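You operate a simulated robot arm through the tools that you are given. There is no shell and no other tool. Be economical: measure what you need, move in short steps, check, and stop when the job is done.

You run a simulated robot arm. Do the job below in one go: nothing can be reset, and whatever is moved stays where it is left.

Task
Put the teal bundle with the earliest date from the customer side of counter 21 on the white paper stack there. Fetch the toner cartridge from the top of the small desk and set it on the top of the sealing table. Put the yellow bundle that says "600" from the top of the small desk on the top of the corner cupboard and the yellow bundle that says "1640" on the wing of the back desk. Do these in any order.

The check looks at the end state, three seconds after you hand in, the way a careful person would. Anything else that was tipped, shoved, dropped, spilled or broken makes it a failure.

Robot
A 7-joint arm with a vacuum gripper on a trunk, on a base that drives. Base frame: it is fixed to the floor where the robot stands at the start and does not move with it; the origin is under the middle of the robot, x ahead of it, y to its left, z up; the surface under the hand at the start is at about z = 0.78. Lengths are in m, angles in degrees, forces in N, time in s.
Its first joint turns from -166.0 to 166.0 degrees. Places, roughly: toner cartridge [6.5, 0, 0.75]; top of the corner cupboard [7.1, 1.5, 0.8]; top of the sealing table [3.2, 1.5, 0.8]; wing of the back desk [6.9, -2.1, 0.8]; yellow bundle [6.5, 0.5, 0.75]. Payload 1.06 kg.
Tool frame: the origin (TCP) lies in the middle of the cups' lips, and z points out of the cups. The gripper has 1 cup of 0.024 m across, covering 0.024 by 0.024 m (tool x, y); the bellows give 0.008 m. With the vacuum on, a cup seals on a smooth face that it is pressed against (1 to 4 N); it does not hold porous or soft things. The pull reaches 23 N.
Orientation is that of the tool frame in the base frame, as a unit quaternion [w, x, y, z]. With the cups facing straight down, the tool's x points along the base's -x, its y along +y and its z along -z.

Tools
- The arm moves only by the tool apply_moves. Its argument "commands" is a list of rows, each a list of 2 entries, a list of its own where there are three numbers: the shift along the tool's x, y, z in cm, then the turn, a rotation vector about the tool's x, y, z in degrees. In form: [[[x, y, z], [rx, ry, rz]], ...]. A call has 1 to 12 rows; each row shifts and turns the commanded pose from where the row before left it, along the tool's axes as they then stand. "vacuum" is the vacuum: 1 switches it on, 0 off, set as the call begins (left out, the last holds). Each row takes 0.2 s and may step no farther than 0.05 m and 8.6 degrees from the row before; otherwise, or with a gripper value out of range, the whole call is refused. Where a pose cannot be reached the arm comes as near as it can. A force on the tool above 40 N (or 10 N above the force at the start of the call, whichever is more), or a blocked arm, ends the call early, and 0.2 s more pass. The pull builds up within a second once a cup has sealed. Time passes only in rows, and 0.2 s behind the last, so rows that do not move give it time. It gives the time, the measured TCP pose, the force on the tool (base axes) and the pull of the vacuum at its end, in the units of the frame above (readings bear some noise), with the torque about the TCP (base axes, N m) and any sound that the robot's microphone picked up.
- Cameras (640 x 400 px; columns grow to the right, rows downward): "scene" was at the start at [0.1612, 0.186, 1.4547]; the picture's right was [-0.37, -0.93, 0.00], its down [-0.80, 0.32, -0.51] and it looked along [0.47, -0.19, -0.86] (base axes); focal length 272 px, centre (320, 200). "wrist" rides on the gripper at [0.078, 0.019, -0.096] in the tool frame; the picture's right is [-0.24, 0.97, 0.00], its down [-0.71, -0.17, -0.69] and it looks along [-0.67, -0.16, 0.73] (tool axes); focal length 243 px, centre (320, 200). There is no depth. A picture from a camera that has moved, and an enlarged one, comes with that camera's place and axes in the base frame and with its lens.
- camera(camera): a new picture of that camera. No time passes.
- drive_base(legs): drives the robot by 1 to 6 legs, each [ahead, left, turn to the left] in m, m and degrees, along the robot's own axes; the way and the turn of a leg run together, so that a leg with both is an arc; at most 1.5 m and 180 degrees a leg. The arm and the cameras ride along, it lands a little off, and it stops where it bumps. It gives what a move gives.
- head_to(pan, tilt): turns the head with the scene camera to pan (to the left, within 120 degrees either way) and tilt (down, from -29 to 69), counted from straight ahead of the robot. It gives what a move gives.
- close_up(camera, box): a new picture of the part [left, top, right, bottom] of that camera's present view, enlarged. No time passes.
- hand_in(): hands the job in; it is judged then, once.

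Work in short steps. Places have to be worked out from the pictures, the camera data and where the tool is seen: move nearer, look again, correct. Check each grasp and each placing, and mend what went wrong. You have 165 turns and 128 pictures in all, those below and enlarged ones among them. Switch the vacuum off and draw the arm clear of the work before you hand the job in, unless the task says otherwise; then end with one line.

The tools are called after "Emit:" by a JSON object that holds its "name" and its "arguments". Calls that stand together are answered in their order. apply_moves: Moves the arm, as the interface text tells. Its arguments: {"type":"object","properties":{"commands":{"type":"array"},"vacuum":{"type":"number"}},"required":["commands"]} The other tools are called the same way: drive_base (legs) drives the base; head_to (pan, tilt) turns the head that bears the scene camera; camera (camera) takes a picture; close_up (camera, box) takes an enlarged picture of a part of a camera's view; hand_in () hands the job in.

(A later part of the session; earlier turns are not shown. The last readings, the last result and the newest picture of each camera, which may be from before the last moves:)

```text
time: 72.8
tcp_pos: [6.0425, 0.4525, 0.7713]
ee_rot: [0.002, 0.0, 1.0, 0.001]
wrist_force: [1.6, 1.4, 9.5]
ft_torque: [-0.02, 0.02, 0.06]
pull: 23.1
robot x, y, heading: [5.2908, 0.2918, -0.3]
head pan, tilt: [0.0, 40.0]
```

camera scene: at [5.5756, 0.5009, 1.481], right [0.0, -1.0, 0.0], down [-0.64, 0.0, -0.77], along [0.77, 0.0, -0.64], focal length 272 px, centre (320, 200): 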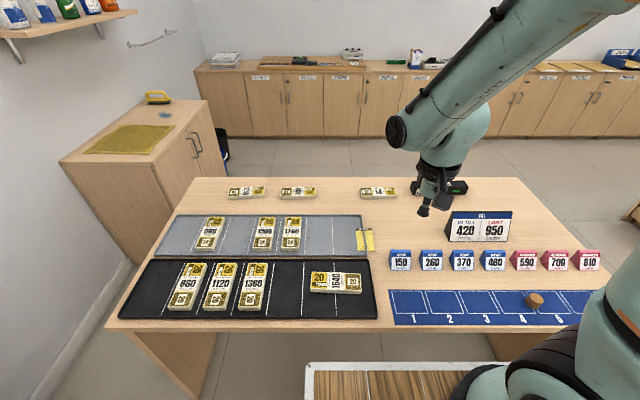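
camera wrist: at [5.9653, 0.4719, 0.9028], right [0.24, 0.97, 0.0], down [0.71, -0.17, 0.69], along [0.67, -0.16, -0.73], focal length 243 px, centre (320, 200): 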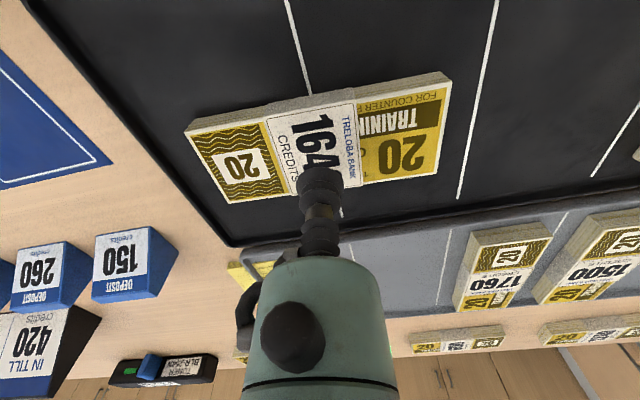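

Sealed. I lift to z ≈ 1.03 and draw the hand in.

Emit:
{"name": "apply_moves", "arguments": {"commands": [[[0, 0, -2], [0, 0, 0]], [[0, 0, -4], [0, 0, 0]], [[0, 0, -4.5], [0, 0, 0]], [[0, 0, -4.5], [0, 0, 0]], [[0, 0, -4.5], [0, 0, 0]], [[0, 0, -4.5], [0, 0, 0]], [[0, 0, -2], [0, 0, 0]], [[3, -3, 0], [0, 0, 0]], [[3, -3, 0], [0, 0, 0]], [[3, -3, 0], [0, 0, 0]], [[3, -3, 0], [0, 0, 0]], [[3, -3, 0], [0, 0, 0]]]}}

Emit:
{"name": "head_to", "arguments": {"pan": -45, "tilt": 25}}

Emit:
{"name": "camera", "arguments": {"camera": "scene"}}

Emit:
{"name": "camera", "arguments": {"camera": "wrist"}}

```text
time: 75.4
tcp_pos: [5.8902, 0.3037, 1.0293]
ee_rot: [0.0, 0.001, 1.0, 0.0]
wrist_force: [0.1, -0.4, -1.4]
ft_torque: [-0.01, 0.0, -0.01]
pull: 22.8
robot x, y, heading: [5.2896, 0.2909, -0.1]
head pan, tilt: [0.0, 40.0]
```

```text
time: 76.5
tcp_pos: [5.8911, 0.3036, 1.0304]
ee_rot: [0.001, 0.001, 1.0, 0.001]
wrist_force: [-0.2, -0.2, -1.0]
ft_torque: [0.01, -0.01, 0.03]
pull: 23.0
robot x, y, heading: [5.2901, 0.2897, -0.1]
head pan, tilt: [-45.0, 25.0]
```

```text
90 pictures are left
camera scene: at [5.4539, 0.436, 1.5042], right [-0.71, -0.71, 0.0], down [-0.3, 0.3, -0.91], along [0.64, -0.64, -0.42], focal length 272 px, centre (320, 200)
```

scene: 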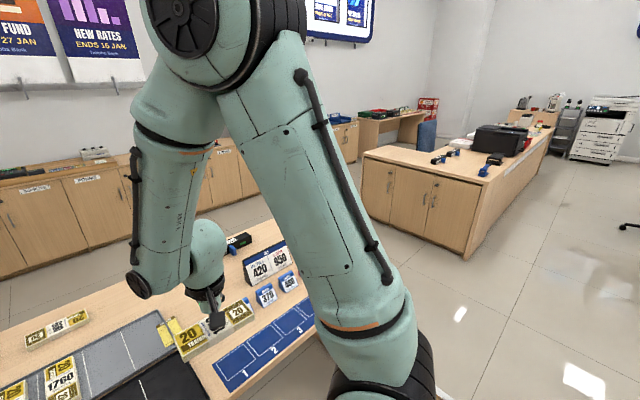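

```text
89 pictures are left
camera wrist: at [5.8137, 0.3231, 1.1254], right [0.24, 0.97, 0.0], down [0.71, -0.17, 0.69], along [0.67, -0.16, -0.73], focal length 243 px, centre (320, 200)
```

wrist: 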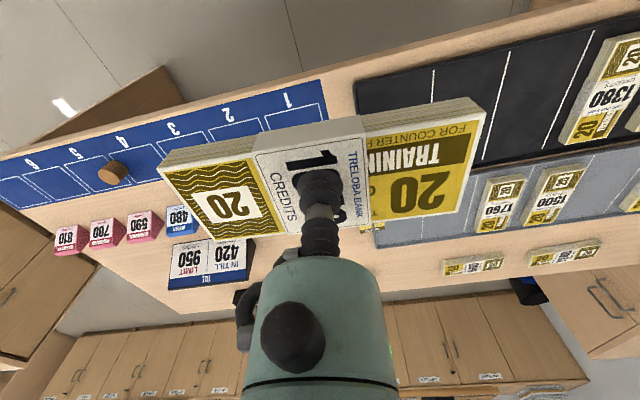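

Bundle 1640 is held. The back desk is at right front, its near face at about y = -1.77 from x ≈ 5.97 to 7.04. I strafe right 1.3 m and look.

Emit:
{"name": "drive_base", "arguments": {"legs": [[-0.1, 0, 0], [0, -1.3, 0]]}}

Emit:
{"name": "head_to", "arguments": {"pan": -35, "tilt": 25}}

Emit:
{"name": "camera", "arguments": {"camera": "scene"}}

Emit:
{"name": "head_to", "arguments": {"pan": -75, "tilt": 25}}

Emit:
{"name": "camera", "arguments": {"camera": "scene"}}

```text
time: 83.8
tcp_pos: [5.792, -0.9939, 1.0298]
ee_rot: [0.0, -0.003, 1.0, 0.0]
wrist_force: [0.3, 0.1, -1.1]
ft_torque: [-0.01, 0.02, 0.01]
pull: 22.9
robot x, y, heading: [5.1913, -1.0101, 0.2]
head pan, tilt: [-45.0, 25.0]
```

```text
time: 84.5
tcp_pos: [5.7916, -0.9934, 1.0292]
ee_rot: [0.001, -0.003, 1.0, 0.001]
wrist_force: [0.3, 0.0, -0.3]
ft_torque: [0.0, -0.02, 0.02]
pull: 23.2
robot x, y, heading: [5.1927, -1.0134, 0.3]
head pan, tilt: [-35.0, 25.0]
```

```text
88 pictures are left
camera scene: at [5.3644, -0.8518, 1.5042], right [-0.57, -0.82, 0.0], down [-0.35, 0.24, -0.91], along [0.74, -0.52, -0.42], focal length 272 px, centre (320, 200)
```

scene: 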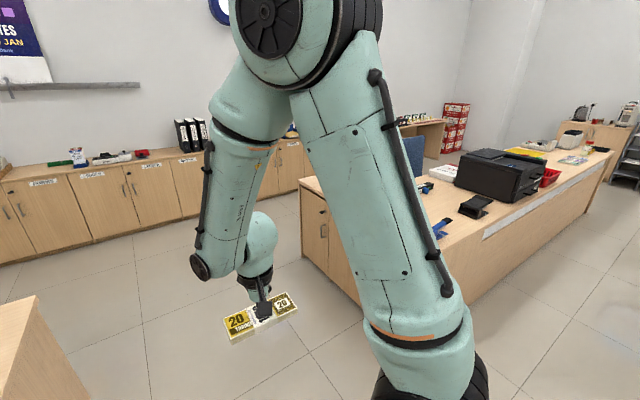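

```text
time: 85.6
tcp_pos: [5.7929, -0.9932, 1.0291]
ee_rot: [0.001, -0.002, 1.0, 0.001]
wrist_force: [-0.7, -0.4, -1.4]
ft_torque: [0.0, 0.01, -0.03]
pull: 23.0
robot x, y, heading: [5.1861, -1.0092, 0.2]
head pan, tilt: [-75.0, 25.0]
```

```text
87 pictures are left
camera scene: at [5.3131, -0.8882, 1.5043], right [-0.96, -0.26, 0.0], down [-0.11, 0.41, -0.91], along [0.24, -0.87, -0.42], focal length 272 px, centre (320, 200)
```

scene: 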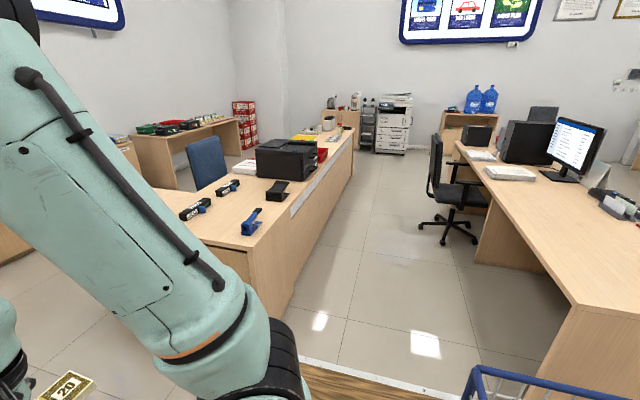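

The back desk is L-shaped; its wing is the near block with the doors, around x 6.5–7.04, y -1.77 to -2.3, apparently empty. I drive in between the desks and turn to face it.

Emit:
{"name": "drive_base", "arguments": {"legs": [[1.0, 0, 0], [0.6, -0.05, 0]]}}

Emit:
{"name": "camera", "arguments": {"camera": "scene"}}

```text
time: 93.8
tcp_pos: [7.383, -1.0336, 1.0281]
ee_rot: [0.0, -0.002, 1.0, 0.001]
wrist_force: [0.2, 0.3, -1.8]
ft_torque: [0.0, 0.0, 0.04]
pull: 23.3
robot x, y, heading: [6.7792, -1.0513, 0.1]
head pan, tilt: [-75.0, 25.0]
```

```text
86 pictures are left
camera scene: at [6.9033, -0.9287, 1.5042], right [-0.96, -0.26, 0.0], down [-0.11, 0.41, -0.91], along [0.24, -0.87, -0.42], focal length 272 px, centre (320, 200)
```

scene: 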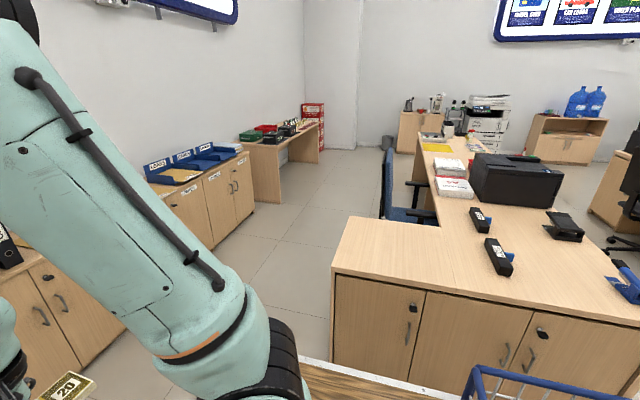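

The wing's clear surface spans about x 6.62–7.08, y -2.23 to -1.77. I turn right 90° in place.

Emit:
{"name": "drive_base", "arguments": {"legs": [[0, 0, -90]]}}

Emit:
{"name": "head_to", "arguments": {"pan": 0, "tilt": 40}}

Emit:
{"name": "camera", "arguments": {"camera": "scene"}}

Emit:
{"name": "camera", "arguments": {"camera": "wrist"}}

```text
time: 98.0
tcp_pos: [6.8066, -1.6539, 1.0284]
ee_rot: [0.0, 0.701, 0.714, 0.0]
wrist_force: [-0.3, 0.2, -0.7]
ft_torque: [0.01, 0.04, 0.0]
pull: 22.6
robot x, y, heading: [6.7806, -1.0477, -89.0]
head pan, tilt: [-75.0, 25.0]
```

```text
time: 99.4
tcp_pos: [6.8062, -1.6532, 1.0291]
ee_rot: [0.001, 0.701, 0.713, 0.0]
wrist_force: [0.7, 0.4, -0.5]
ft_torque: [0.01, -0.04, -0.03]
pull: 23.1
robot x, y, heading: [6.7838, -1.0497, -88.9]
head pan, tilt: [0.0, 40.0]
```

```text
85 pictures are left
camera scene: at [6.9933, -1.2316, 1.4809], right [-1.0, -0.02, 0.0], down [-0.01, 0.64, -0.77], along [0.01, -0.77, -0.64], focal length 272 px, centre (320, 200)
```

scene: 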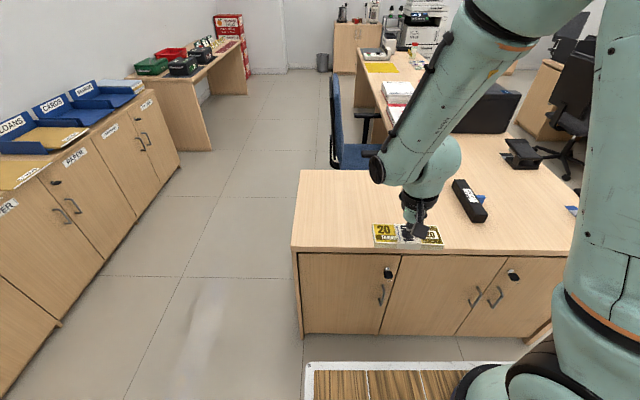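

```text
84 pictures are left
camera wrist: at [6.825, -1.574, 1.1255], right [0.98, -0.22, 0.0], down [-0.16, -0.71, 0.69], along [-0.15, -0.67, -0.73], focal length 243 px, centre (320, 200)
```

wrist: 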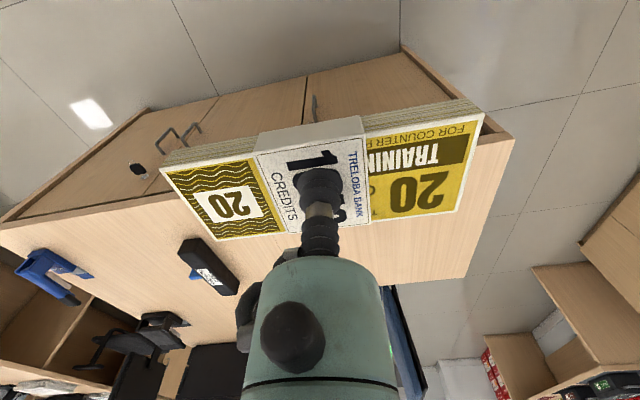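

The wing edge is at x ≈ 7.09. I move the bundle over (6.88, -2.0) and lower to z ≈ 0.87.

Emit:
{"name": "apply_moves", "arguments": {"commands": [[[-4.34, 0.92, 0], [0, 0, 0]], [[-4.34, 0.92, 0], [0, 0, 0]], [[-4.34, 0.92, 0], [0, 0, 0]], [[-4.34, 0.92, 0], [0, 0, 0]], [[-4.34, 0.92, 0], [0, 0, 0]], [[-4.34, 0.92, 0], [0, 0, 0]], [[-4.34, 0.92, 0], [0, 0, 0]], [[-4.34, 0.92, 0], [0, 0, 0]], [[0, 0, 4.5], [0, 0, 0]], [[0, 0, 4.5], [0, 0, 0]], [[0, 0, 4.5], [0, 0, 0]], [[0, 0, 2], [0, 0, 0]]]}}

Emit:
{"name": "camera", "arguments": {"camera": "wrist"}}

Emit:
{"name": "camera", "arguments": {"camera": "scene"}}

```text
time: 102.0
tcp_pos: [6.8865, -1.9997, 0.8741]
ee_rot: [0.001, 0.701, 0.713, 0.0]
wrist_force: [0.3, 0.2, -0.1]
ft_torque: [0.0, -0.01, 0.0]
pull: 22.7
robot x, y, heading: [6.7789, -1.0532, -88.8]
head pan, tilt: [0.0, 40.0]
```

```text
83 pictures are left
camera wrist: at [6.9051, -1.9207, 0.971], right [0.98, -0.22, 0.0], down [-0.16, -0.71, 0.69], along [-0.15, -0.67, -0.73], focal length 243 px, centre (320, 200)
```

wrist: 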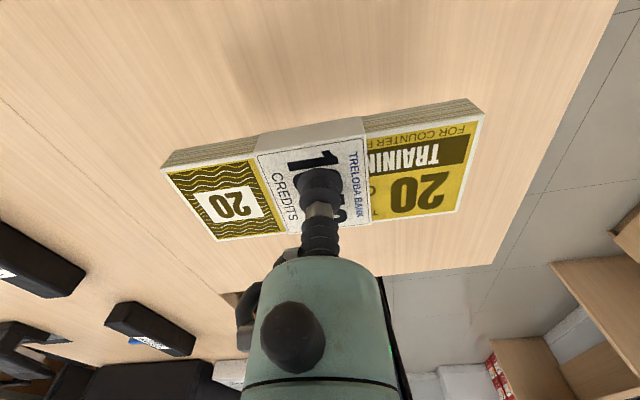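

```text
82 pictures are left
camera scene: at [6.9933, -1.2314, 1.481], right [-1.0, -0.02, 0.0], down [-0.01, 0.64, -0.77], along [0.01, -0.77, -0.64], focal length 272 px, centre (320, 200)
```

scene: 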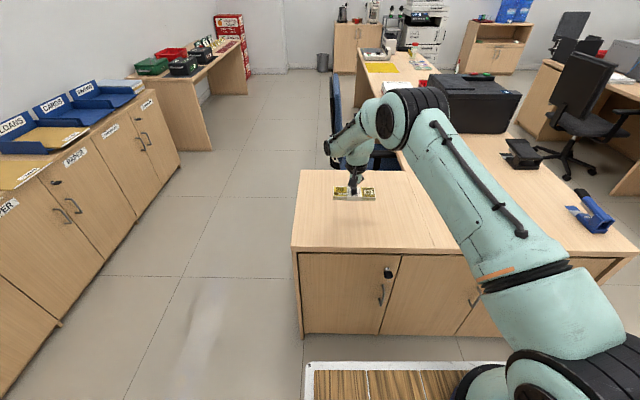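

Well inside the wing. I lower gradually.

Emit:
{"name": "apply_moves", "arguments": {"commands": [[[0, 0, 2], [0, 0, 0]], [[0, 0, 1], [0, 0, 0]], [[0, 0, 0.5], [0, 0, 0]], [[0, 0, 0.4], [0, 0, 0]], [[0, 0, 0], [0, 0, 0]]]}}

Emit:
{"name": "camera", "arguments": {"camera": "wrist"}}

```text
time: 103.2
tcp_pos: [6.8857, -1.9991, 0.8352]
ee_rot: [0.001, 0.701, 0.713, 0.0]
wrist_force: [-1.4, 0.1, -0.9]
ft_torque: [-0.01, 0.04, -0.01]
pull: 22.7
robot x, y, heading: [6.783, -1.0512, -88.9]
head pan, tilt: [0.0, 40.0]
```

```text
81 pictures are left
camera wrist: at [6.9052, -1.9204, 0.9315], right [0.98, -0.22, 0.0], down [-0.16, -0.71, 0.69], along [-0.15, -0.67, -0.73], focal length 243 px, centre (320, 200)
```

wrist: 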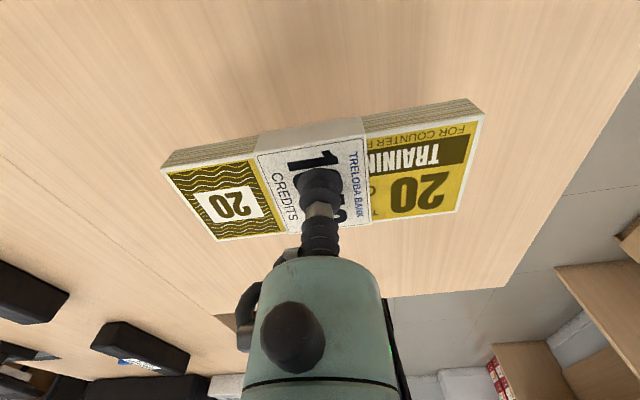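

The surface looks to be about z 0.765. I continue lowering.

Emit:
{"name": "apply_moves", "arguments": {"commands": [[[0, 0, 1.5], [0, 0, 0]], [[0, 0, 1], [0, 0, 0]], [[0, 0, 0.4], [0, 0, 0]], [[0, 0, 0.4], [0, 0, 0]], [[0, 0, 0], [0, 0, 0]]]}}

```text
time: 104.4
tcp_pos: [6.8867, -1.9992, 0.8028]
ee_rot: [0.002, 0.701, 0.714, 0.0]
wrist_force: [0.3, 0.4, -0.6]
ft_torque: [0.02, 0.02, 0.02]
pull: 23.0
robot x, y, heading: [6.7799, -1.0525, -89.0]
head pan, tilt: [0.0, 40.0]
```

Emit:
{"name": "apply_moves", "arguments": {"commands": [[[0, 0, 0.4], [0, 0, 0]], [[0, 0, 0.4], [0, 0, 0]], [[0, 0, 0.3], [0, 0, 0]], [[0, 0, 0], [0, 0, 0]]]}}

```text
time: 105.4
tcp_pos: [6.8872, -1.9985, 0.7915]
ee_rot: [0.002, 0.702, 0.713, 0.0]
wrist_force: [-0.1, 0.2, -0.8]
ft_torque: [-0.01, 0.0, 0.01]
pull: 23.0
robot x, y, heading: [6.7811, -1.0489, -89.0]
head pan, tilt: [0.0, 40.0]
```

Emit:
{"name": "apply_moves", "arguments": {"commands": [[[0, 0, 0.3], [0, 0, 0]], [[0, 0, 0.3], [0, 0, 0]], [[0, 0, 0.3], [0, 0, 0]], [[0, 0, 0], [0, 0, 0]]]}}

```text
time: 106.4
tcp_pos: [6.887, -1.999, 0.7825]
ee_rot: [0.001, 0.7, 0.714, 0.0]
wrist_force: [0.1, -0.5, -1.0]
ft_torque: [0.02, -0.02, 0.0]
pull: 22.9
robot x, y, heading: [6.7821, -1.0542, -88.8]
head pan, tilt: [0.0, 40.0]
```

Emit:
{"name": "apply_moves", "arguments": {"commands": [[[0, 0, 0.3], [0, 0, 0]], [[0, 0, 0.3], [0, 0, 0]], [[0, 0, 0], [0, 0, 0]]]}}

Emit:
{"name": "camera", "arguments": {"camera": "wrist"}}

```text
time: 107.2
tcp_pos: [6.888, -1.9991, 0.7764]
ee_rot: [0.002, 0.701, 0.713, 0.0]
wrist_force: [-0.1, -0.8, -0.6]
ft_torque: [0.0, 0.02, 0.0]
pull: 22.7
robot x, y, heading: [6.7839, -1.0503, -88.9]
head pan, tilt: [0.0, 40.0]
```

```text
80 pictures are left
camera wrist: at [6.9053, -1.9199, 0.873], right [0.98, -0.22, 0.0], down [-0.16, -0.71, 0.69], along [-0.15, -0.67, -0.73], focal length 243 px, centre (320, 200)
```

wrist: 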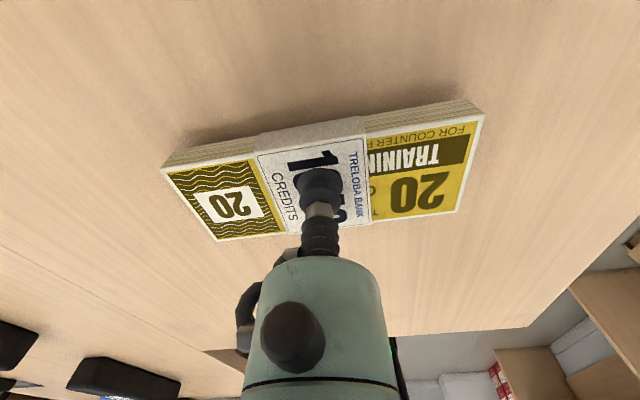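

The shadow shows it is just above the surface. A few more millimetres.

Emit:
{"name": "apply_moves", "arguments": {"commands": [[[0, 0, 0.2], [0, 0, 0]], [[0, 0, 0.2], [0, 0, 0]], [[0, 0, 0.2], [0, 0, 0]], [[0, 0, 0], [0, 0, 0]]]}}

```text
time: 108.2
tcp_pos: [6.8891, -1.9974, 0.7702]
ee_rot: [0.001, 0.701, 0.713, 0.0]
wrist_force: [0.0, 0.0, -1.0]
ft_torque: [-0.01, 0.0, 0.03]
pull: 23.0
robot x, y, heading: [6.7824, -1.052, -89.1]
head pan, tilt: [0.0, 40.0]
```

Emit:
{"name": "apply_moves", "arguments": {"commands": [[[0, 0, 0.2], [0, 0, 0]], [[0, 0, 0.2], [0, 0, 0]], [[0, 0, 0.2], [0, 0, 0]], [[0, 0, 0], [0, 0, 0]]]}}

```text
time: 109.2
tcp_pos: [6.8873, -1.9987, 0.7654]
ee_rot: [0.001, 0.701, 0.713, -0.001]
wrist_force: [-1.4, 0.0, 14.8]
ft_torque: [0.03, 0.0, -0.03]
pull: 22.9
robot x, y, heading: [6.7827, -1.0514, -88.8]
head pan, tilt: [0.0, 40.0]
```

Contact. I ease off 3 mm, release, and then lift.

Emit:
{"name": "apply_moves", "arguments": {"commands": [[[0, 0, -0.25], [0, 0, 0]], [[0, 0, 0], [0, 0, 0]]]}}

Emit:
{"name": "apply_moves", "arguments": {"commands": [[[0, 0, 0], [0, 0, 0]], [[0, 0, 0], [0, 0, 0]], [[0, 0, 0], [0, 0, 0]], [[0, 0, 0], [0, 0, 0]], [[0, 0, -1], [0, 0, 0]], [[0, 0, -4], [0, 0, 0]], [[0, 0, -4.8], [0, 0, 0]], [[0, 0, -4.8], [0, 0, 0]], [[0, 0, -4.8], [0, 0, 0]]], "vacuum": 0}}

Emit:
{"name": "camera", "arguments": {"camera": "wrist"}}

```text
time: 109.8
tcp_pos: [6.8874, -1.9983, 0.7654]
ee_rot: [0.0, 0.701, 0.713, 0.0]
wrist_force: [-0.6, -0.8, -0.9]
ft_torque: [0.02, -0.01, 0.0]
pull: 22.9
robot x, y, heading: [6.7836, -1.0508, -89.1]
head pan, tilt: [0.0, 40.0]
```

```text
time: 111.8
tcp_pos: [6.8874, -1.999, 0.9617]
ee_rot: [0.0, 0.701, 0.713, 0.001]
wrist_force: [-0.8, 0.0, -0.7]
ft_torque: [0.02, 0.01, 0.02]
pull: 0.0
robot x, y, heading: [6.7828, -1.0505, -88.8]
head pan, tilt: [0.0, 40.0]
```

```text
79 pictures are left
camera wrist: at [6.9052, -1.9201, 1.058], right [0.98, -0.22, 0.0], down [-0.16, -0.71, 0.68], along [-0.15, -0.67, -0.73], focal length 243 px, centre (320, 200)
```

wrist: 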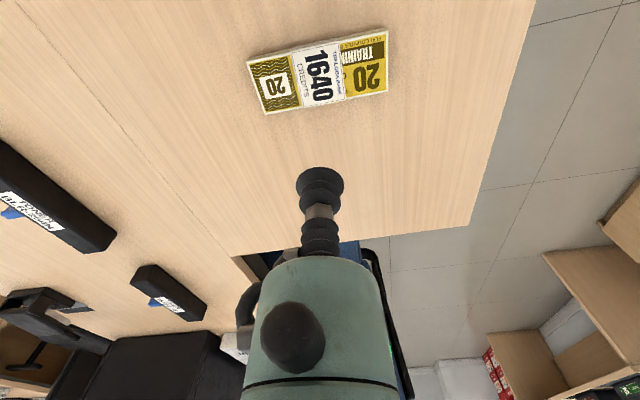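

1640 rests on the wing. I raise and retract the arm.

Emit:
{"name": "apply_moves", "arguments": {"commands": [[[0, 0, -4.8], [0, 0, 0]], [[0, 0, -4.8], [0, 0, 0]], [[0, 0, -4.8], [0, 0, 0]], [[4.4, -1.2, 0], [0, 0, 0]], [[4.4, -1.2, 0], [0, 0, 0]], [[4.4, -1.2, 0], [0, 0, 0]], [[4.4, -1.2, 0], [0, 0, 0]], [[4.4, -1.2, 0], [0, 0, 0]], [[4.4, -1.2, 0], [0, 0, 0]], [[4.4, -1.2, 0], [0, 0, 0]], [[4.4, -1.2, 0], [0, 0, 0]]]}}

Emit:
{"name": "drive_base", "arguments": {"legs": [[0.0, 0.55, 0], [-1.4, 0, 0], [-0.2, 0, 0], [0, 0, -91]]}}

Emit:
{"name": "camera", "arguments": {"camera": "scene"}}

Emit:
{"name": "camera", "arguments": {"camera": "wrist"}}

```text
time: 114.2
tcp_pos: [6.7846, -1.6494, 1.1057]
ee_rot: [0.001, 0.701, 0.714, 0.0]
wrist_force: [0.2, 0.7, -0.9]
ft_torque: [0.0, -0.02, 0.02]
pull: 0.0
robot x, y, heading: [6.7822, -1.0506, -88.8]
head pan, tilt: [0.0, 40.0]
```

```text
time: 129.0
tcp_pos: [6.7121, 0.559, 1.1047]
ee_rot: [0.001, 1.0, 0.008, -0.001]
wrist_force: [0.8, 0.6, 0.2]
ft_torque: [0.01, -0.01, -0.03]
pull: 0.2
robot x, y, heading: [7.3099, 0.5638, -178.9]
head pan, tilt: [0.0, 40.0]
```

```text
78 pictures are left
camera scene: at [7.1272, 0.3495, 1.4809], right [-0.02, 1.0, 0.0], down [0.64, 0.01, -0.77], along [-0.77, -0.01, -0.64], focal length 272 px, centre (320, 200)
```

scene: 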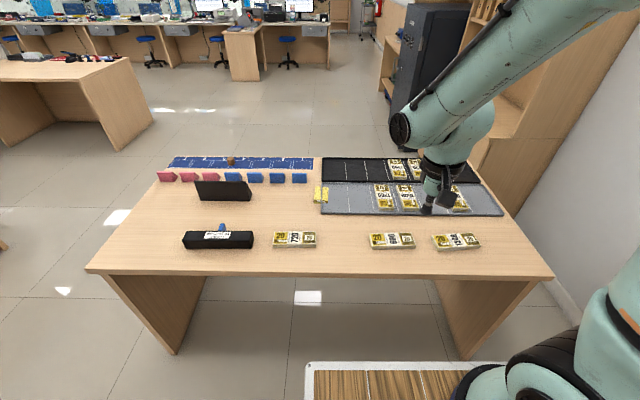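

```text
77 pictures are left
camera wrist: at [6.7919, 0.5415, 1.201], right [-0.22, -0.98, 0.0], down [-0.71, 0.16, 0.69], along [-0.67, 0.15, -0.73], focal length 243 px, centre (320, 200)
```

wrist: 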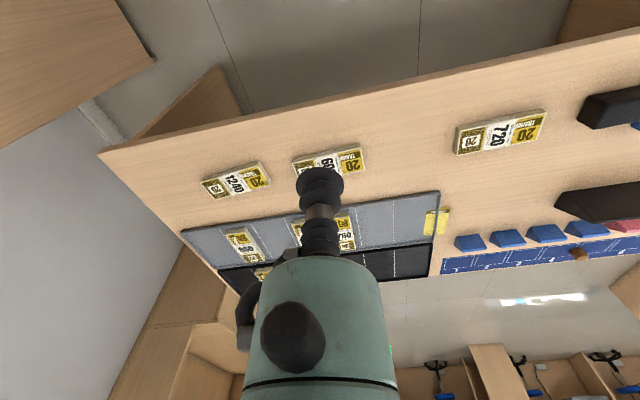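

The 600 bundle is at about (6.49, 0.587). I move above it to z ≈ 0.93.

Emit:
{"name": "apply_moves", "arguments": {"commands": [[[-4.4, -0.55, 0], [0, 0, 0]], [[-4.4, -0.55, 0], [0, 0, 0]], [[-4.4, -0.55, 0], [0, 0, 0]], [[-4.4, -0.55, 0], [0, 0, 0]], [[-4.4, -0.55, 0], [0, 0, 0]], [[0, 0, 4.5], [0, 0, 0]], [[0, 0, 4.5], [0, 0, 0]], [[0, 0, 4.5], [0, 0, 0]], [[0, 0, 4], [0, 0, 0]], [[0, 0, 0], [0, 0, 0]]]}}

Emit:
{"name": "camera", "arguments": {"camera": "wrist"}}

```text
time: 131.2
tcp_pos: [6.4913, 0.5819, 0.9293]
ee_rot: [0.001, 1.0, 0.008, 0.0]
wrist_force: [0.0, 0.1, 0.0]
ft_torque: [0.01, 0.01, 0.0]
pull: 0.1
robot x, y, heading: [7.3086, 0.5616, -178.9]
head pan, tilt: [0.0, 40.0]
```

```text
76 pictures are left
camera wrist: at [6.571, 0.5655, 1.0248], right [-0.22, -0.98, 0.0], down [-0.71, 0.16, 0.69], along [-0.67, 0.15, -0.73], focal length 243 px, centre (320, 200)
```

wrist: 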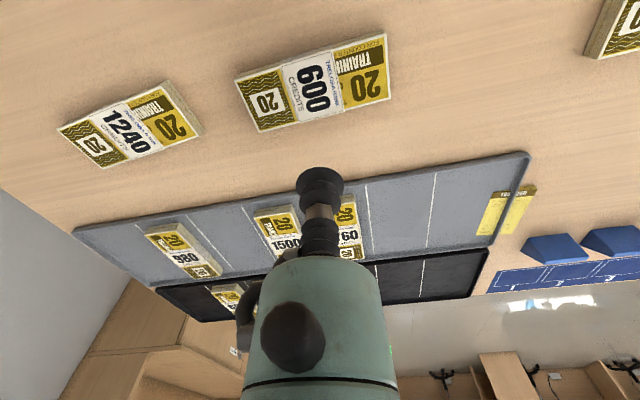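

It reads 600; centre (6.490, 0.588). I descend with the vacuum on.

Emit:
{"name": "apply_moves", "arguments": {"commands": [[[0, -0.5, 4.5], [0, 0, 0]], [[0, 0, 4.5], [0, 0, 0]], [[0, 0, 4], [0, 0, 0]], [[0, 0, 1.2], [0, 0, 0]], [[0, 0, 0], [0, 0, 0]]], "vacuum": 1}}

Emit:
{"name": "camera", "arguments": {"camera": "wrist"}}

```text
time: 132.4
tcp_pos: [6.4915, 0.5872, 0.7876]
ee_rot: [0.001, 1.0, 0.008, -0.001]
wrist_force: [-0.6, -0.4, 0.5]
ft_torque: [-0.04, -0.02, -0.01]
pull: 0.0
robot x, y, heading: [7.3102, 0.5627, -179.4]
head pan, tilt: [0.0, 40.0]
```

```text
75 pictures are left
camera wrist: at [6.5705, 0.5698, 0.8835], right [-0.22, -0.98, 0.0], down [-0.71, 0.16, 0.69], along [-0.67, 0.15, -0.73], focal length 243 px, centre (320, 200)
```

wrist: 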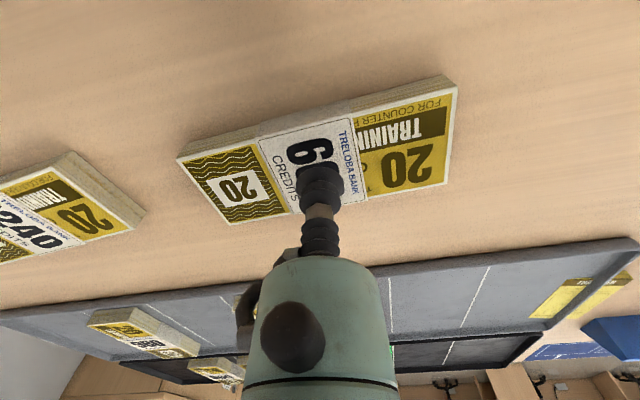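

Emit:
{"name": "apply_moves", "arguments": {"commands": [[[0, 0, 1], [0, 0, 0]], [[0, 0, 0.4], [0, 0, 0]], [[0, 0, 0.4], [0, 0, 0]], [[0, 0, 0], [0, 0, 0]], [[0, 0, 0], [0, 0, 0]]]}}

```text
time: 133.6
tcp_pos: [6.4911, 0.5875, 0.7701]
ee_rot: [0.001, 1.0, 0.008, -0.001]
wrist_force: [0.2, 0.2, 0.7]
ft_torque: [-0.03, 0.01, 0.03]
pull: 22.7
robot x, y, heading: [7.3105, 0.5613, -179.0]
head pan, tilt: [0.0, 40.0]
```

Sealed. I lift to about 1.03 and retract, then turn right to face the cupboard.

Emit:
{"name": "apply_moves", "arguments": {"commands": [[[0, 0, -2], [0, 0, 0]], [[0, 0, -4.5], [0, 0, 0]], [[0, 0, -4.8], [0, 0, 0]], [[0, 0, -4.8], [0, 0, 0]], [[0, 0, -4.8], [0, 0, 0]], [[0, 0, -4.8], [0, 0, 0]], [[4.4, 0.4, 0], [0, 0, 0]], [[4.4, 0.4, 0], [0, 0, 0]], [[4.4, 0.4, 0], [0, 0, 0]], [[4.4, 0.4, 0], [0, 0, 0]], [[4.4, 0.4, 0], [0, 0, 0]]]}}

Emit:
{"name": "drive_base", "arguments": {"legs": [[0, 0, -91]]}}

Emit:
{"name": "camera", "arguments": {"camera": "scene"}}

Emit:
{"name": "camera", "arguments": {"camera": "wrist"}}

```text
time: 136.0
tcp_pos: [6.7115, 0.5721, 1.0267]
ee_rot: [0.0, 1.0, 0.008, -0.001]
wrist_force: [0.2, 0.5, -1.3]
ft_torque: [0.01, 0.0, 0.03]
pull: 22.5
robot x, y, heading: [7.3087, 0.558, -179.3]
head pan, tilt: [0.0, 40.0]
```

```text
time: 140.3
tcp_pos: [7.3287, 1.1597, 1.0279]
ee_rot: [0.0, -0.707, 0.707, 0.001]
wrist_force: [0.3, -0.4, -0.9]
ft_torque: [0.01, 0.02, 0.01]
pull: 23.3
robot x, y, heading: [7.3109, 0.5606, 90.2]
head pan, tilt: [0.0, 40.0]
```

```text
74 pictures are left
camera scene: at [7.0987, 0.7472, 1.4809], right [1.0, 0.0, 0.0], down [0.0, -0.64, -0.77], along [0.0, 0.77, -0.64], focal length 272 px, centre (320, 200)
```

scene: 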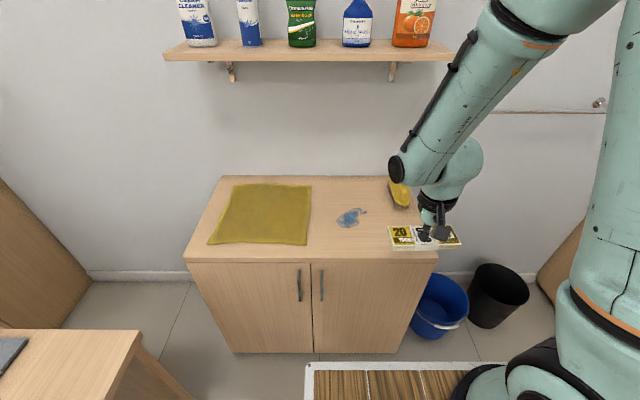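

```text
73 pictures are left
camera wrist: at [7.3113, 1.0803, 1.124], right [-0.97, 0.23, 0.0], down [0.17, 0.71, 0.69], along [0.16, 0.67, -0.73], focal length 243 px, centre (320, 200)
```

wrist: 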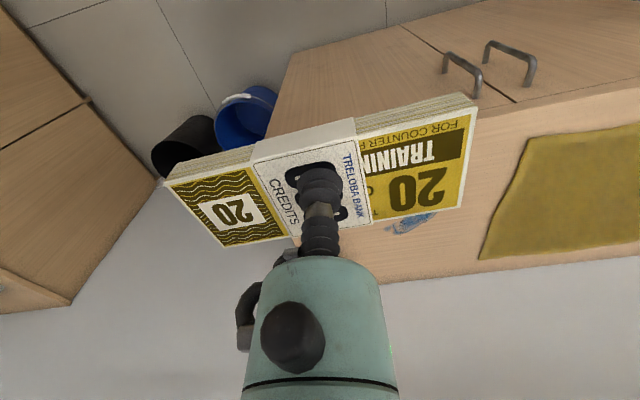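

The cupboard top spans x 6.68–7.46, y 1.285–1.72, with a cloth at left, a blue puddle near (7.21, 1.47) and a sponge at (7.42, 1.61). A free spot is about (7.34, 1.365); I move above it and look.

Emit:
{"name": "apply_moves", "arguments": {"commands": [[[-4.1, -0.2, 0], [0, 0, 0]], [[-4.1, -0.2, 0], [0, 0, 0]], [[-4.1, -0.2, 0], [0, 0, 0]], [[-4.1, -0.2, 0], [0, 0, 0]], [[-4.1, -0.2, 0], [0, 0, 0]], [[0, 0, 4], [0, 0, 0]], [[0, 0, 4], [0, 0, 0]], [[0, 0, 0], [0, 0, 0]]]}}

Emit:
{"name": "camera", "arguments": {"camera": "wrist"}}

Emit:
{"name": "camera", "arguments": {"camera": "scene"}}

```text
time: 142.1
tcp_pos: [7.3398, 1.3642, 0.9487]
ee_rot: [0.0, 0.707, -0.707, -0.001]
wrist_force: [0.5, -0.4, -1.2]
ft_torque: [-0.03, 0.0, -0.03]
pull: 22.5
robot x, y, heading: [7.3111, 0.5614, 90.2]
head pan, tilt: [0.0, 40.0]
```

```text
72 pictures are left
camera wrist: at [7.3207, 1.2856, 1.0444], right [-0.97, 0.23, 0.0], down [0.17, 0.71, 0.69], along [0.16, 0.67, -0.73], focal length 243 px, centre (320, 200)
```

wrist: 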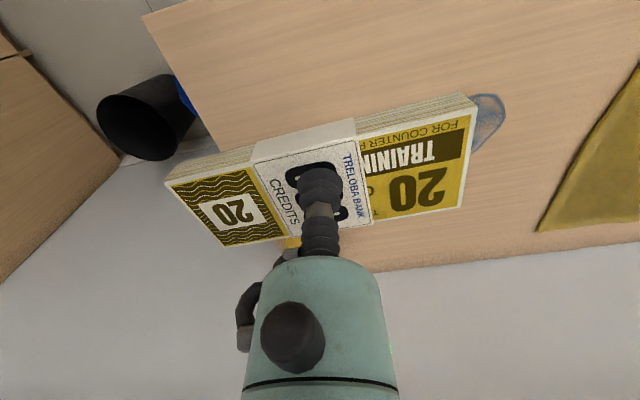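

```text
71 pictures are left
camera scene: at [7.0987, 0.7471, 1.4809], right [1.0, 0.0, 0.0], down [0.0, -0.64, -0.77], along [0.0, 0.77, -0.64], focal length 272 px, centre (320, 200)
```

scene: 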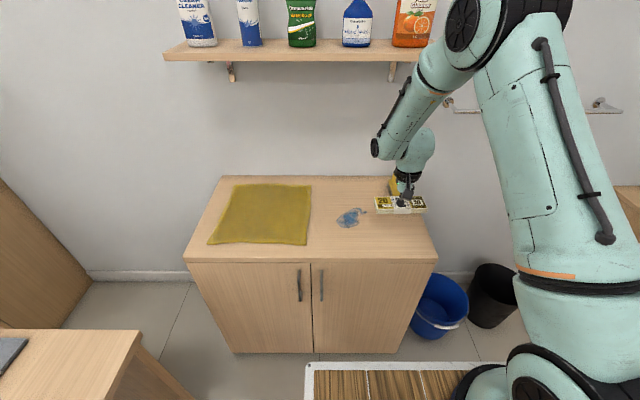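

Corner (7.464, 1.28) and z 0.80 agree in both views. I shift to (7.36, 1.357), away from the puddle, and lower to z ≈ 0.84.

Emit:
{"name": "apply_moves", "arguments": {"commands": [[[0.7, -2, 0], [0, 0, 0]], [[0, 0, 4], [0, 0, 0]], [[0, 0, 4], [0, 0, 0]], [[0, 0, 2.5], [0, 0, 0]], [[0, 0, 0], [0, 0, 0]]]}}

Emit:
{"name": "camera", "arguments": {"camera": "wrist"}}

Emit:
{"name": "close_up", "arguments": {"camera": "scene", "box": [300, 150, 460, 270]}}

```text
time: 143.3
tcp_pos: [7.3585, 1.3556, 0.8425]
ee_rot: [-0.001, 0.708, -0.706, -0.001]
wrist_force: [-0.5, -0.1, -0.6]
ft_torque: [-0.02, -0.01, 0.03]
pull: 22.7
robot x, y, heading: [7.309, 0.5621, 90.0]
head pan, tilt: [0.0, 40.0]
```

```text
70 pictures are left
camera wrist: at [7.3407, 1.2786, 0.9384], right [-0.97, 0.23, 0.0], down [0.17, 0.71, 0.69], along [0.16, 0.67, -0.73], focal length 243 px, centre (320, 200)
```

wrist: 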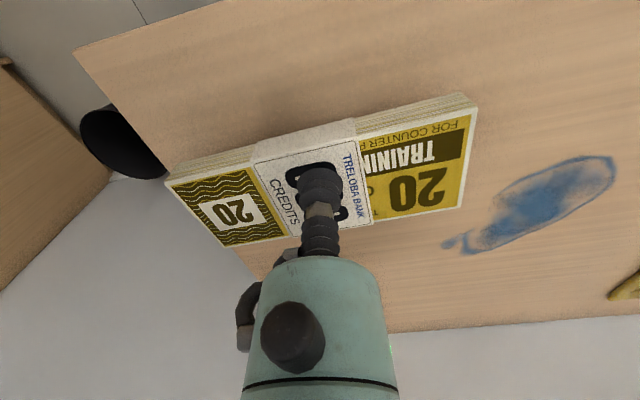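

```text
3.33 times, centred on (380, 210) of scene
camera zoom: at [7.0987, 0.7471, 1.4809], right [1.0, 0.0, 0.0], down [0.0, -0.64, -0.77], along [0.0, 0.77, -0.64], focal length 908 px, centre (120, 167)
```

zoom: 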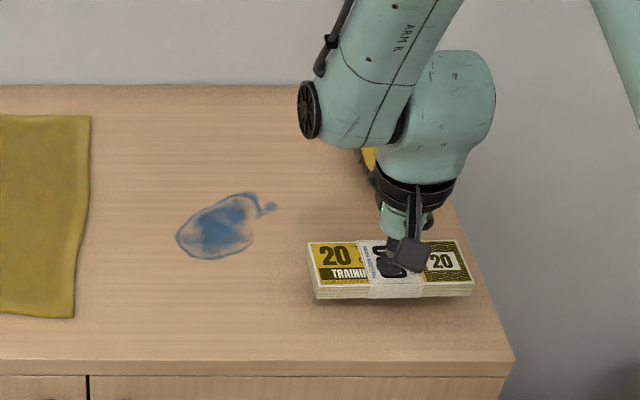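

Clear of the smear and inside the edges. I lower on.

Emit:
{"name": "apply_moves", "arguments": {"commands": [[[0.0, 0.8, 0.7], [0, 0, 0]], [[0, 0, 0.4], [0, 0, 0]], [[0, 0, 0.3], [0, 0, 0]], [[0, 0, 0], [0, 0, 0]]]}}

```text
time: 144.3
tcp_pos: [7.3506, 1.3575, 0.829]
ee_rot: [0.001, 0.708, -0.707, -0.001]
wrist_force: [0.2, -1.2, -0.4]
ft_torque: [-0.04, -0.03, 0.0]
pull: 22.7
robot x, y, heading: [7.3122, 0.5653, 90.1]
head pan, tilt: [0.0, 40.0]
```

Emit:
{"name": "apply_moves", "arguments": {"commands": [[[0, 0, 0.3], [0, 0, 0]], [[0, 0, 0.3], [0, 0, 0]], [[0, 0, 0], [0, 0, 0]]]}}

```text
time: 145.1
tcp_pos: [7.3505, 1.3567, 0.8225]
ee_rot: [0.0, 0.708, -0.707, -0.001]
wrist_force: [0.4, 0.1, -1.2]
ft_torque: [0.0, -0.02, 0.0]
pull: 23.0
robot x, y, heading: [7.3093, 0.563, 89.8]
head pan, tilt: [0.0, 40.0]
```

Emit:
{"name": "apply_moves", "arguments": {"commands": [[[0, 0, 0.3], [0, 0, 0]], [[0, 0, 0.3], [0, 0, 0]], [[0, 0, 0], [0, 0, 0]]]}}

```text
time: 145.9
tcp_pos: [7.3507, 1.3569, 0.8174]
ee_rot: [0.0, 0.708, -0.706, -0.001]
wrist_force: [-0.3, -4.0, 12.1]
ft_torque: [0.01, -0.02, -0.02]
pull: 22.5
robot x, y, heading: [7.3151, 0.5629, 89.9]
head pan, tilt: [0.0, 40.0]
```

Contact. Ease off, release, lift.

Emit:
{"name": "apply_moves", "arguments": {"commands": [[[0, 0, -0.2], [0, 0, 0]], [[0, 0, 0], [0, 0, 0]]]}}

Emit:
{"name": "apply_moves", "arguments": {"commands": [[[0, 0, 0], [0, 0, 0]], [[0, 0, 0], [0, 0, 0]], [[0, 0, 0], [0, 0, 0]], [[0, 0, 0], [0, 0, 0]], [[0, 0, -1], [0, 0, 0]], [[0, 0, -4], [0, 0, 0]], [[0, 0, -4.8], [0, 0, 0]], [[0, 0, -4.8], [0, 0, 0]], [[0, 0, -4.8], [0, 0, 0]], [[0, 0, -4.8], [0, 0, 0]]], "vacuum": 0}}

Emit:
{"name": "camera", "arguments": {"camera": "wrist"}}

```text
time: 146.5
tcp_pos: [7.3501, 1.3569, 0.8185]
ee_rot: [0.001, 0.707, -0.707, -0.001]
wrist_force: [0.0, -0.2, -1.2]
ft_torque: [0.01, 0.01, -0.02]
pull: 22.9
robot x, y, heading: [7.3089, 0.5617, 90.0]
head pan, tilt: [0.0, 40.0]
```

```text
time: 148.7
tcp_pos: [7.3508, 1.3568, 1.0602]
ee_rot: [0.001, 0.708, -0.706, -0.001]
wrist_force: [0.6, 0.0, -0.4]
ft_torque: [0.0, 0.03, 0.02]
pull: 0.0
robot x, y, heading: [7.3084, 0.5592, 90.3]
head pan, tilt: [0.0, 40.0]
```

```text
68 pictures are left
camera wrist: at [7.3332, 1.2783, 1.1566], right [-0.97, 0.23, 0.0], down [0.17, 0.71, 0.69], along [0.16, 0.67, -0.73], focal length 243 px, centre (320, 200)
```

wrist: 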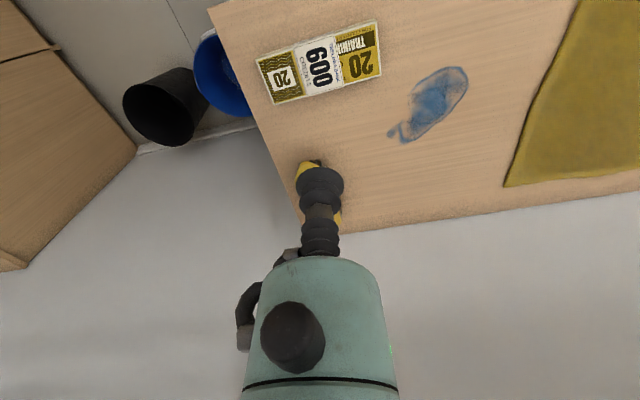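

600 is set on the cupboard. Now retract, turn left 90° and strafe to face the toner at (6.48, 0).

Emit:
{"name": "apply_moves", "arguments": {"commands": [[[0, 0, -4.5], [0, 0, 0]], [[4, 0.8, 0], [0, 0, 0]], [[4, 0.8, 0], [0, 0, 0]], [[4, 0.8, 0], [0, 0, 0]], [[4, 0.8, 0], [0, 0, 0]], [[4, 0.8, 0], [0, 0, 0]]]}}

Emit:
{"name": "drive_base", "arguments": {"legs": [[0, 0, 90], [0, 0.56, 0]]}}

Emit:
{"name": "camera", "arguments": {"camera": "scene"}}

Emit:
{"name": "camera", "arguments": {"camera": "wrist"}}

```text
time: 150.1
tcp_pos: [7.3114, 1.1567, 1.1059]
ee_rot: [0.0, 0.707, -0.707, 0.0]
wrist_force: [0.5, 0.2, -0.1]
ft_torque: [-0.03, -0.03, 0.01]
pull: 0.0
robot x, y, heading: [7.309, 0.5641, 90.2]
head pan, tilt: [0.0, 40.0]
```

```text
time: 157.1
tcp_pos: [6.718, 0.0081, 1.1056]
ee_rot: [0.001, 1.0, 0.003, -0.001]
wrist_force: [-0.4, -1.0, 0.6]
ft_torque: [0.0, 0.01, 0.01]
pull: 0.0
robot x, y, heading: [7.3115, 0.0127, -179.7]
head pan, tilt: [0.0, 40.0]
```

```text
67 pictures are left
camera scene: at [7.1296, -0.2003, 1.4809], right [-0.01, 1.0, 0.0], down [0.64, 0.0, -0.77], along [-0.77, -0.01, -0.64], focal length 272 px, centre (320, 200)
```

scene: 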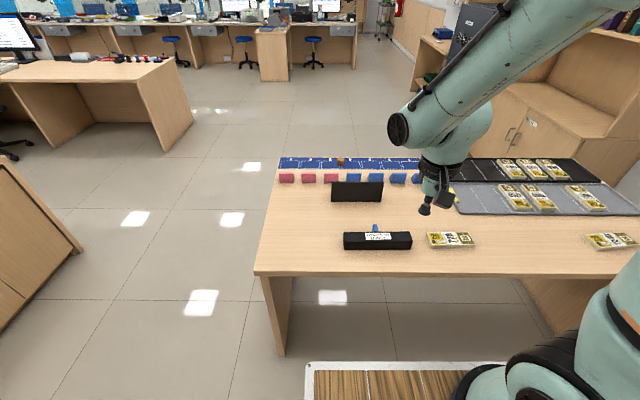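

```text
66 pictures are left
camera wrist: at [6.7975, -0.0096, 1.2016], right [-0.23, -0.97, 0.0], down [-0.71, 0.17, 0.69], along [-0.67, 0.16, -0.73], focal length 243 px, centre (320, 200)
```

wrist: 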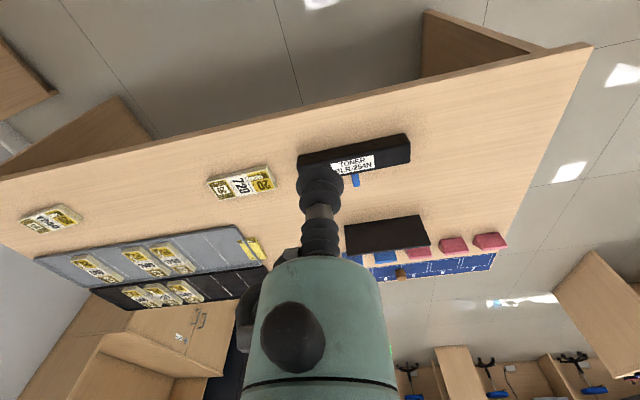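

Toner is at about (6.51, -0.015). I move above it to z ≈ 0.97 and look.

Emit:
{"name": "apply_moves", "arguments": {"commands": [[[-4.2, 0.46, 0], [0, 0, 0]], [[-4.2, 0.46, 0], [0, 0, 0]], [[-4.2, 0.46, 0], [0, 0, 0]], [[-4.2, 0.46, 0], [0, 0, 0]], [[-4, 0.46, 0], [0, 0, 0]], [[0, 0, 4.5], [0, 0, 0]], [[0, 0, 4.5], [0, 0, 0]], [[0, 0, 4.5], [0, 0, 0]], [[0, 0, 0], [0, 0, 0]]]}}

Emit:
{"name": "camera", "arguments": {"camera": "wrist"}}

Emit:
{"name": "close_up", "arguments": {"camera": "scene", "box": [320, 200, 480, 280]}}

```text
time: 159.1
tcp_pos: [6.5094, -0.0155, 0.9697]
ee_rot: [0.0, 1.0, 0.003, -0.002]
wrist_force: [-0.4, 0.7, -0.7]
ft_torque: [0.02, 0.02, -0.01]
pull: 0.1
robot x, y, heading: [7.3156, 0.0095, -179.9]
head pan, tilt: [0.0, 40.0]
```

```text
65 pictures are left
camera wrist: at [6.5888, -0.0329, 1.0667], right [-0.23, -0.97, 0.0], down [-0.71, 0.17, 0.69], along [-0.67, 0.16, -0.73], focal length 243 px, centre (320, 200)
```

wrist: 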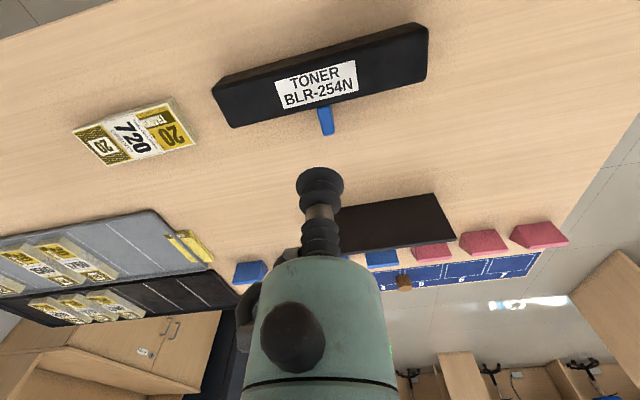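

```text
4.00 times, centred on (400, 240) of scene
camera zoom: at [7.1297, -0.2003, 1.4809], right [-0.01, 1.0, 0.0], down [0.64, 0.0, -0.77], along [-0.77, -0.01, -0.64], focal length 1089 px, centre (0, 40)
```

zoom: 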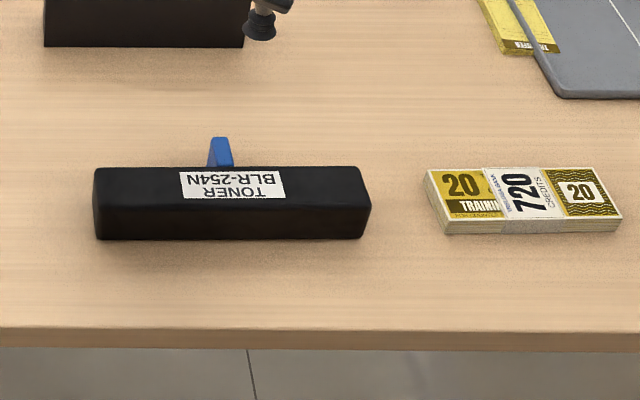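

Triangulated top centre: (6.511, -0.015, 0.81), right beneath the cup. I descend with the vacuum on.

Emit:
{"name": "apply_moves", "arguments": {"commands": [[[0, 0, 4.5], [0, 0, 0]], [[0, 0, 4.5], [0, 0, 0]], [[0, 0, 3.5], [0, 0, 0]], [[0, 0, 1], [0, 0, 0]], [[0, 0, 0], [0, 0, 0]]], "vacuum": 1}}

Emit:
{"name": "camera", "arguments": {"camera": "wrist"}}

```text
time: 160.3
tcp_pos: [6.5123, -0.0164, 0.8352]
ee_rot: [0.0, 1.0, 0.004, 0.0]
wrist_force: [0.7, -0.3, -0.5]
ft_torque: [0.01, 0.03, 0.03]
pull: 0.1
robot x, y, heading: [7.3152, 0.009, -179.5]
head pan, tilt: [0.0, 40.0]
```

```text
63 pictures are left
camera wrist: at [6.5902, -0.0345, 0.9317], right [-0.23, -0.97, 0.0], down [-0.71, 0.17, 0.69], along [-0.67, 0.16, -0.73], focal length 243 px, centre (320, 200)
```

wrist: 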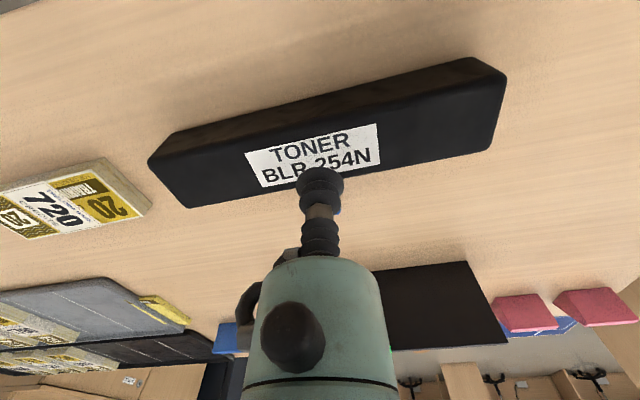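

Aligned. I descend gently.

Emit:
{"name": "apply_moves", "arguments": {"commands": [[[0, 0, 1], [0, 0, 0]], [[0, 0, 0.5], [0, 0, 0]], [[0, 0, 0.4], [0, 0, 0]], [[0, 0, 0], [0, 0, 0]], [[0, 0, 0], [0, 0, 0]]]}}

```text
time: 161.5
tcp_pos: [6.5102, -0.0175, 0.8169]
ee_rot: [0.001, 1.0, 0.003, -0.001]
wrist_force: [-0.2, -0.5, 1.1]
ft_torque: [0.01, -0.01, -0.04]
pull: 0.0
robot x, y, heading: [7.3152, 0.0089, -179.5]
head pan, tilt: [0.0, 40.0]
```

Emit:
{"name": "apply_moves", "arguments": {"commands": [[[0, 0, 0.3], [0, 0, 0]], [[0, 0, 0.3], [0, 0, 0]], [[0, 0, 0], [0, 0, 0]], [[0, 0, 0], [0, 0, 0]]]}}

```text
time: 162.5
tcp_pos: [6.5111, -0.0155, 0.81]
ee_rot: [0.002, 1.0, 0.003, -0.001]
wrist_force: [-0.3, -0.3, 1.2]
ft_torque: [0.01, 0.01, 0.0]
pull: 0.1
robot x, y, heading: [7.3126, 0.012, -179.7]
head pan, tilt: [0.0, 40.0]
```

Emit:
{"name": "apply_moves", "arguments": {"commands": [[[0, 0, 0.3], [0, 0, 0]], [[0, 0, 0.3], [0, 0, 0]], [[0, 0, 0], [0, 0, 0]], [[0, 0, 0], [0, 0, 0]]]}}

```text
time: 163.5
tcp_pos: [6.5098, -0.016, 0.8046]
ee_rot: [0.002, 1.0, 0.004, -0.001]
wrist_force: [0.4, -0.2, 0.0]
ft_torque: [-0.01, 0.0, -0.03]
pull: 0.1
robot x, y, heading: [7.3105, 0.0096, -179.7]
head pan, tilt: [0.0, 40.0]
```

Emit:
{"name": "apply_moves", "arguments": {"commands": [[[0, 0, 0.3], [0, 0, 0]], [[0, 0, 0.3], [0, 0, 0]], [[0, 0, 0], [0, 0, 0]], [[0, 0, 0], [0, 0, 0]]]}}

```text
time: 164.5
tcp_pos: [6.5101, -0.0159, 0.7978]
ee_rot: [0.001, 1.0, 0.003, 0.0]
wrist_force: [-0.3, -0.2, -3.7]
ft_torque: [-0.02, -0.07, -0.02]
pull: 23.2
robot x, y, heading: [7.312, 0.012, -179.5]
head pan, tilt: [0.0, 40.0]
```

Sealed at z 0.798. I lift slowly and check how it hangs.

Emit:
{"name": "apply_moves", "arguments": {"commands": [[[0, 0, -0.5], [0, 0, 0]], [[0, 0, -1], [0, 0, 0]], [[0, 0, -1.5], [0, 0, 0]], [[0, 0, -2], [0, 0, 0]], [[0, 0, 0], [0, 0, 0]]]}}

Emit:
{"name": "camera", "arguments": {"camera": "wrist"}}

```text
time: 165.7
tcp_pos: [6.511, -0.0162, 0.8482]
ee_rot: [0.001, 1.0, 0.003, 0.0]
wrist_force: [-0.1, -0.1, -3.9]
ft_torque: [0.0, -0.07, 0.03]
pull: 23.4
robot x, y, heading: [7.3116, 0.0101, -179.5]
head pan, tilt: [0.0, 40.0]
```

```text
62 pictures are left
camera wrist: at [6.59, -0.0343, 0.9453], right [-0.23, -0.97, 0.0], down [-0.71, 0.17, 0.69], along [-0.67, 0.16, -0.73], focal length 243 px, centre (320, 200)
```

wrist: 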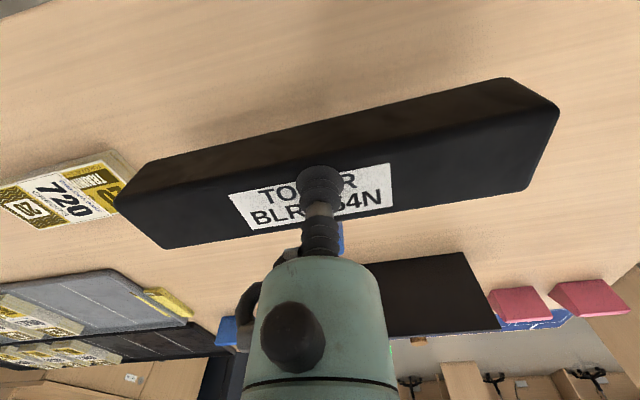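

Held level (about 0.4 kg). I lift to z ≈ 1.07 and retract the arm.

Emit:
{"name": "apply_moves", "arguments": {"commands": [[[0, 0, -4], [0, 0, 0]], [[0, 0, -4.5], [0, 0, 0]], [[0, 0, -4.5], [0, 0, 0]], [[0, 0, -4.5], [0, 0, 0]], [[0, 0, -4.5], [0, 0, 0]], [[4, -0.5, 0], [0, 0, 0]], [[4, -0.5, 0], [0, 0, 0]], [[4, -0.5, 0], [0, 0, 0]], [[4, -0.5, 0], [0, 0, 0]], [[4, -0.5, 0], [0, 0, 0]]]}}

Emit:
{"name": "drive_base", "arguments": {"legs": [[0, 1.1, 0], [1.2, 0, 0], [1.1, 0, 0]]}}

Emit:
{"name": "camera", "arguments": {"camera": "scene"}}

```text
time: 167.9
tcp_pos: [6.7103, 0.0107, 1.0677]
ee_rot: [0.001, 1.0, 0.004, 0.0]
wrist_force: [-0.1, 0.1, -5.5]
ft_torque: [-0.05, -0.05, -0.01]
pull: 22.8
robot x, y, heading: [7.3148, 0.0086, -179.6]
head pan, tilt: [0.0, 40.0]
```

```text
time: 184.4
tcp_pos: [4.4148, -1.0994, 1.0676]
ee_rot: [0.0, 1.0, 0.005, 0.0]
wrist_force: [-0.3, -0.3, -4.0]
ft_torque: [-0.04, -0.06, 0.0]
pull: 23.0
robot x, y, heading: [5.0194, -1.0972, -179.4]
head pan, tilt: [0.0, 40.0]
```

```text
61 pictures are left
camera scene: at [4.8345, -1.3086, 1.4809], right [-0.01, 1.0, 0.0], down [0.64, 0.01, -0.77], along [-0.77, -0.01, -0.64], focal length 272 px, centre (320, 200)
```

scene: 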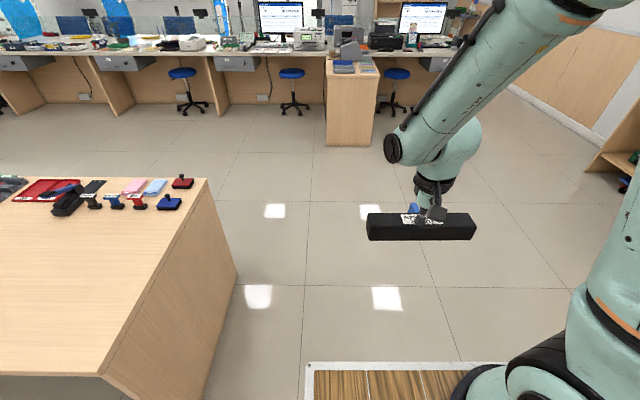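

The way is clear. I strafe right 1.4 m, then go ahead to x ≈ 3.2.

Emit:
{"name": "drive_base", "arguments": {"legs": [[0, 1.4, 0]]}}

```text
time: 191.3
tcp_pos: [4.4316, -2.4978, 1.0671]
ee_rot: [0.001, 1.0, 0.007, 0.0]
wrist_force: [-0.5, 0.7, -2.8]
ft_torque: [-0.03, -0.03, -0.02]
pull: 22.5
robot x, y, heading: [5.0413, -2.4935, -179.3]
head pan, tilt: [0.0, 40.0]
```

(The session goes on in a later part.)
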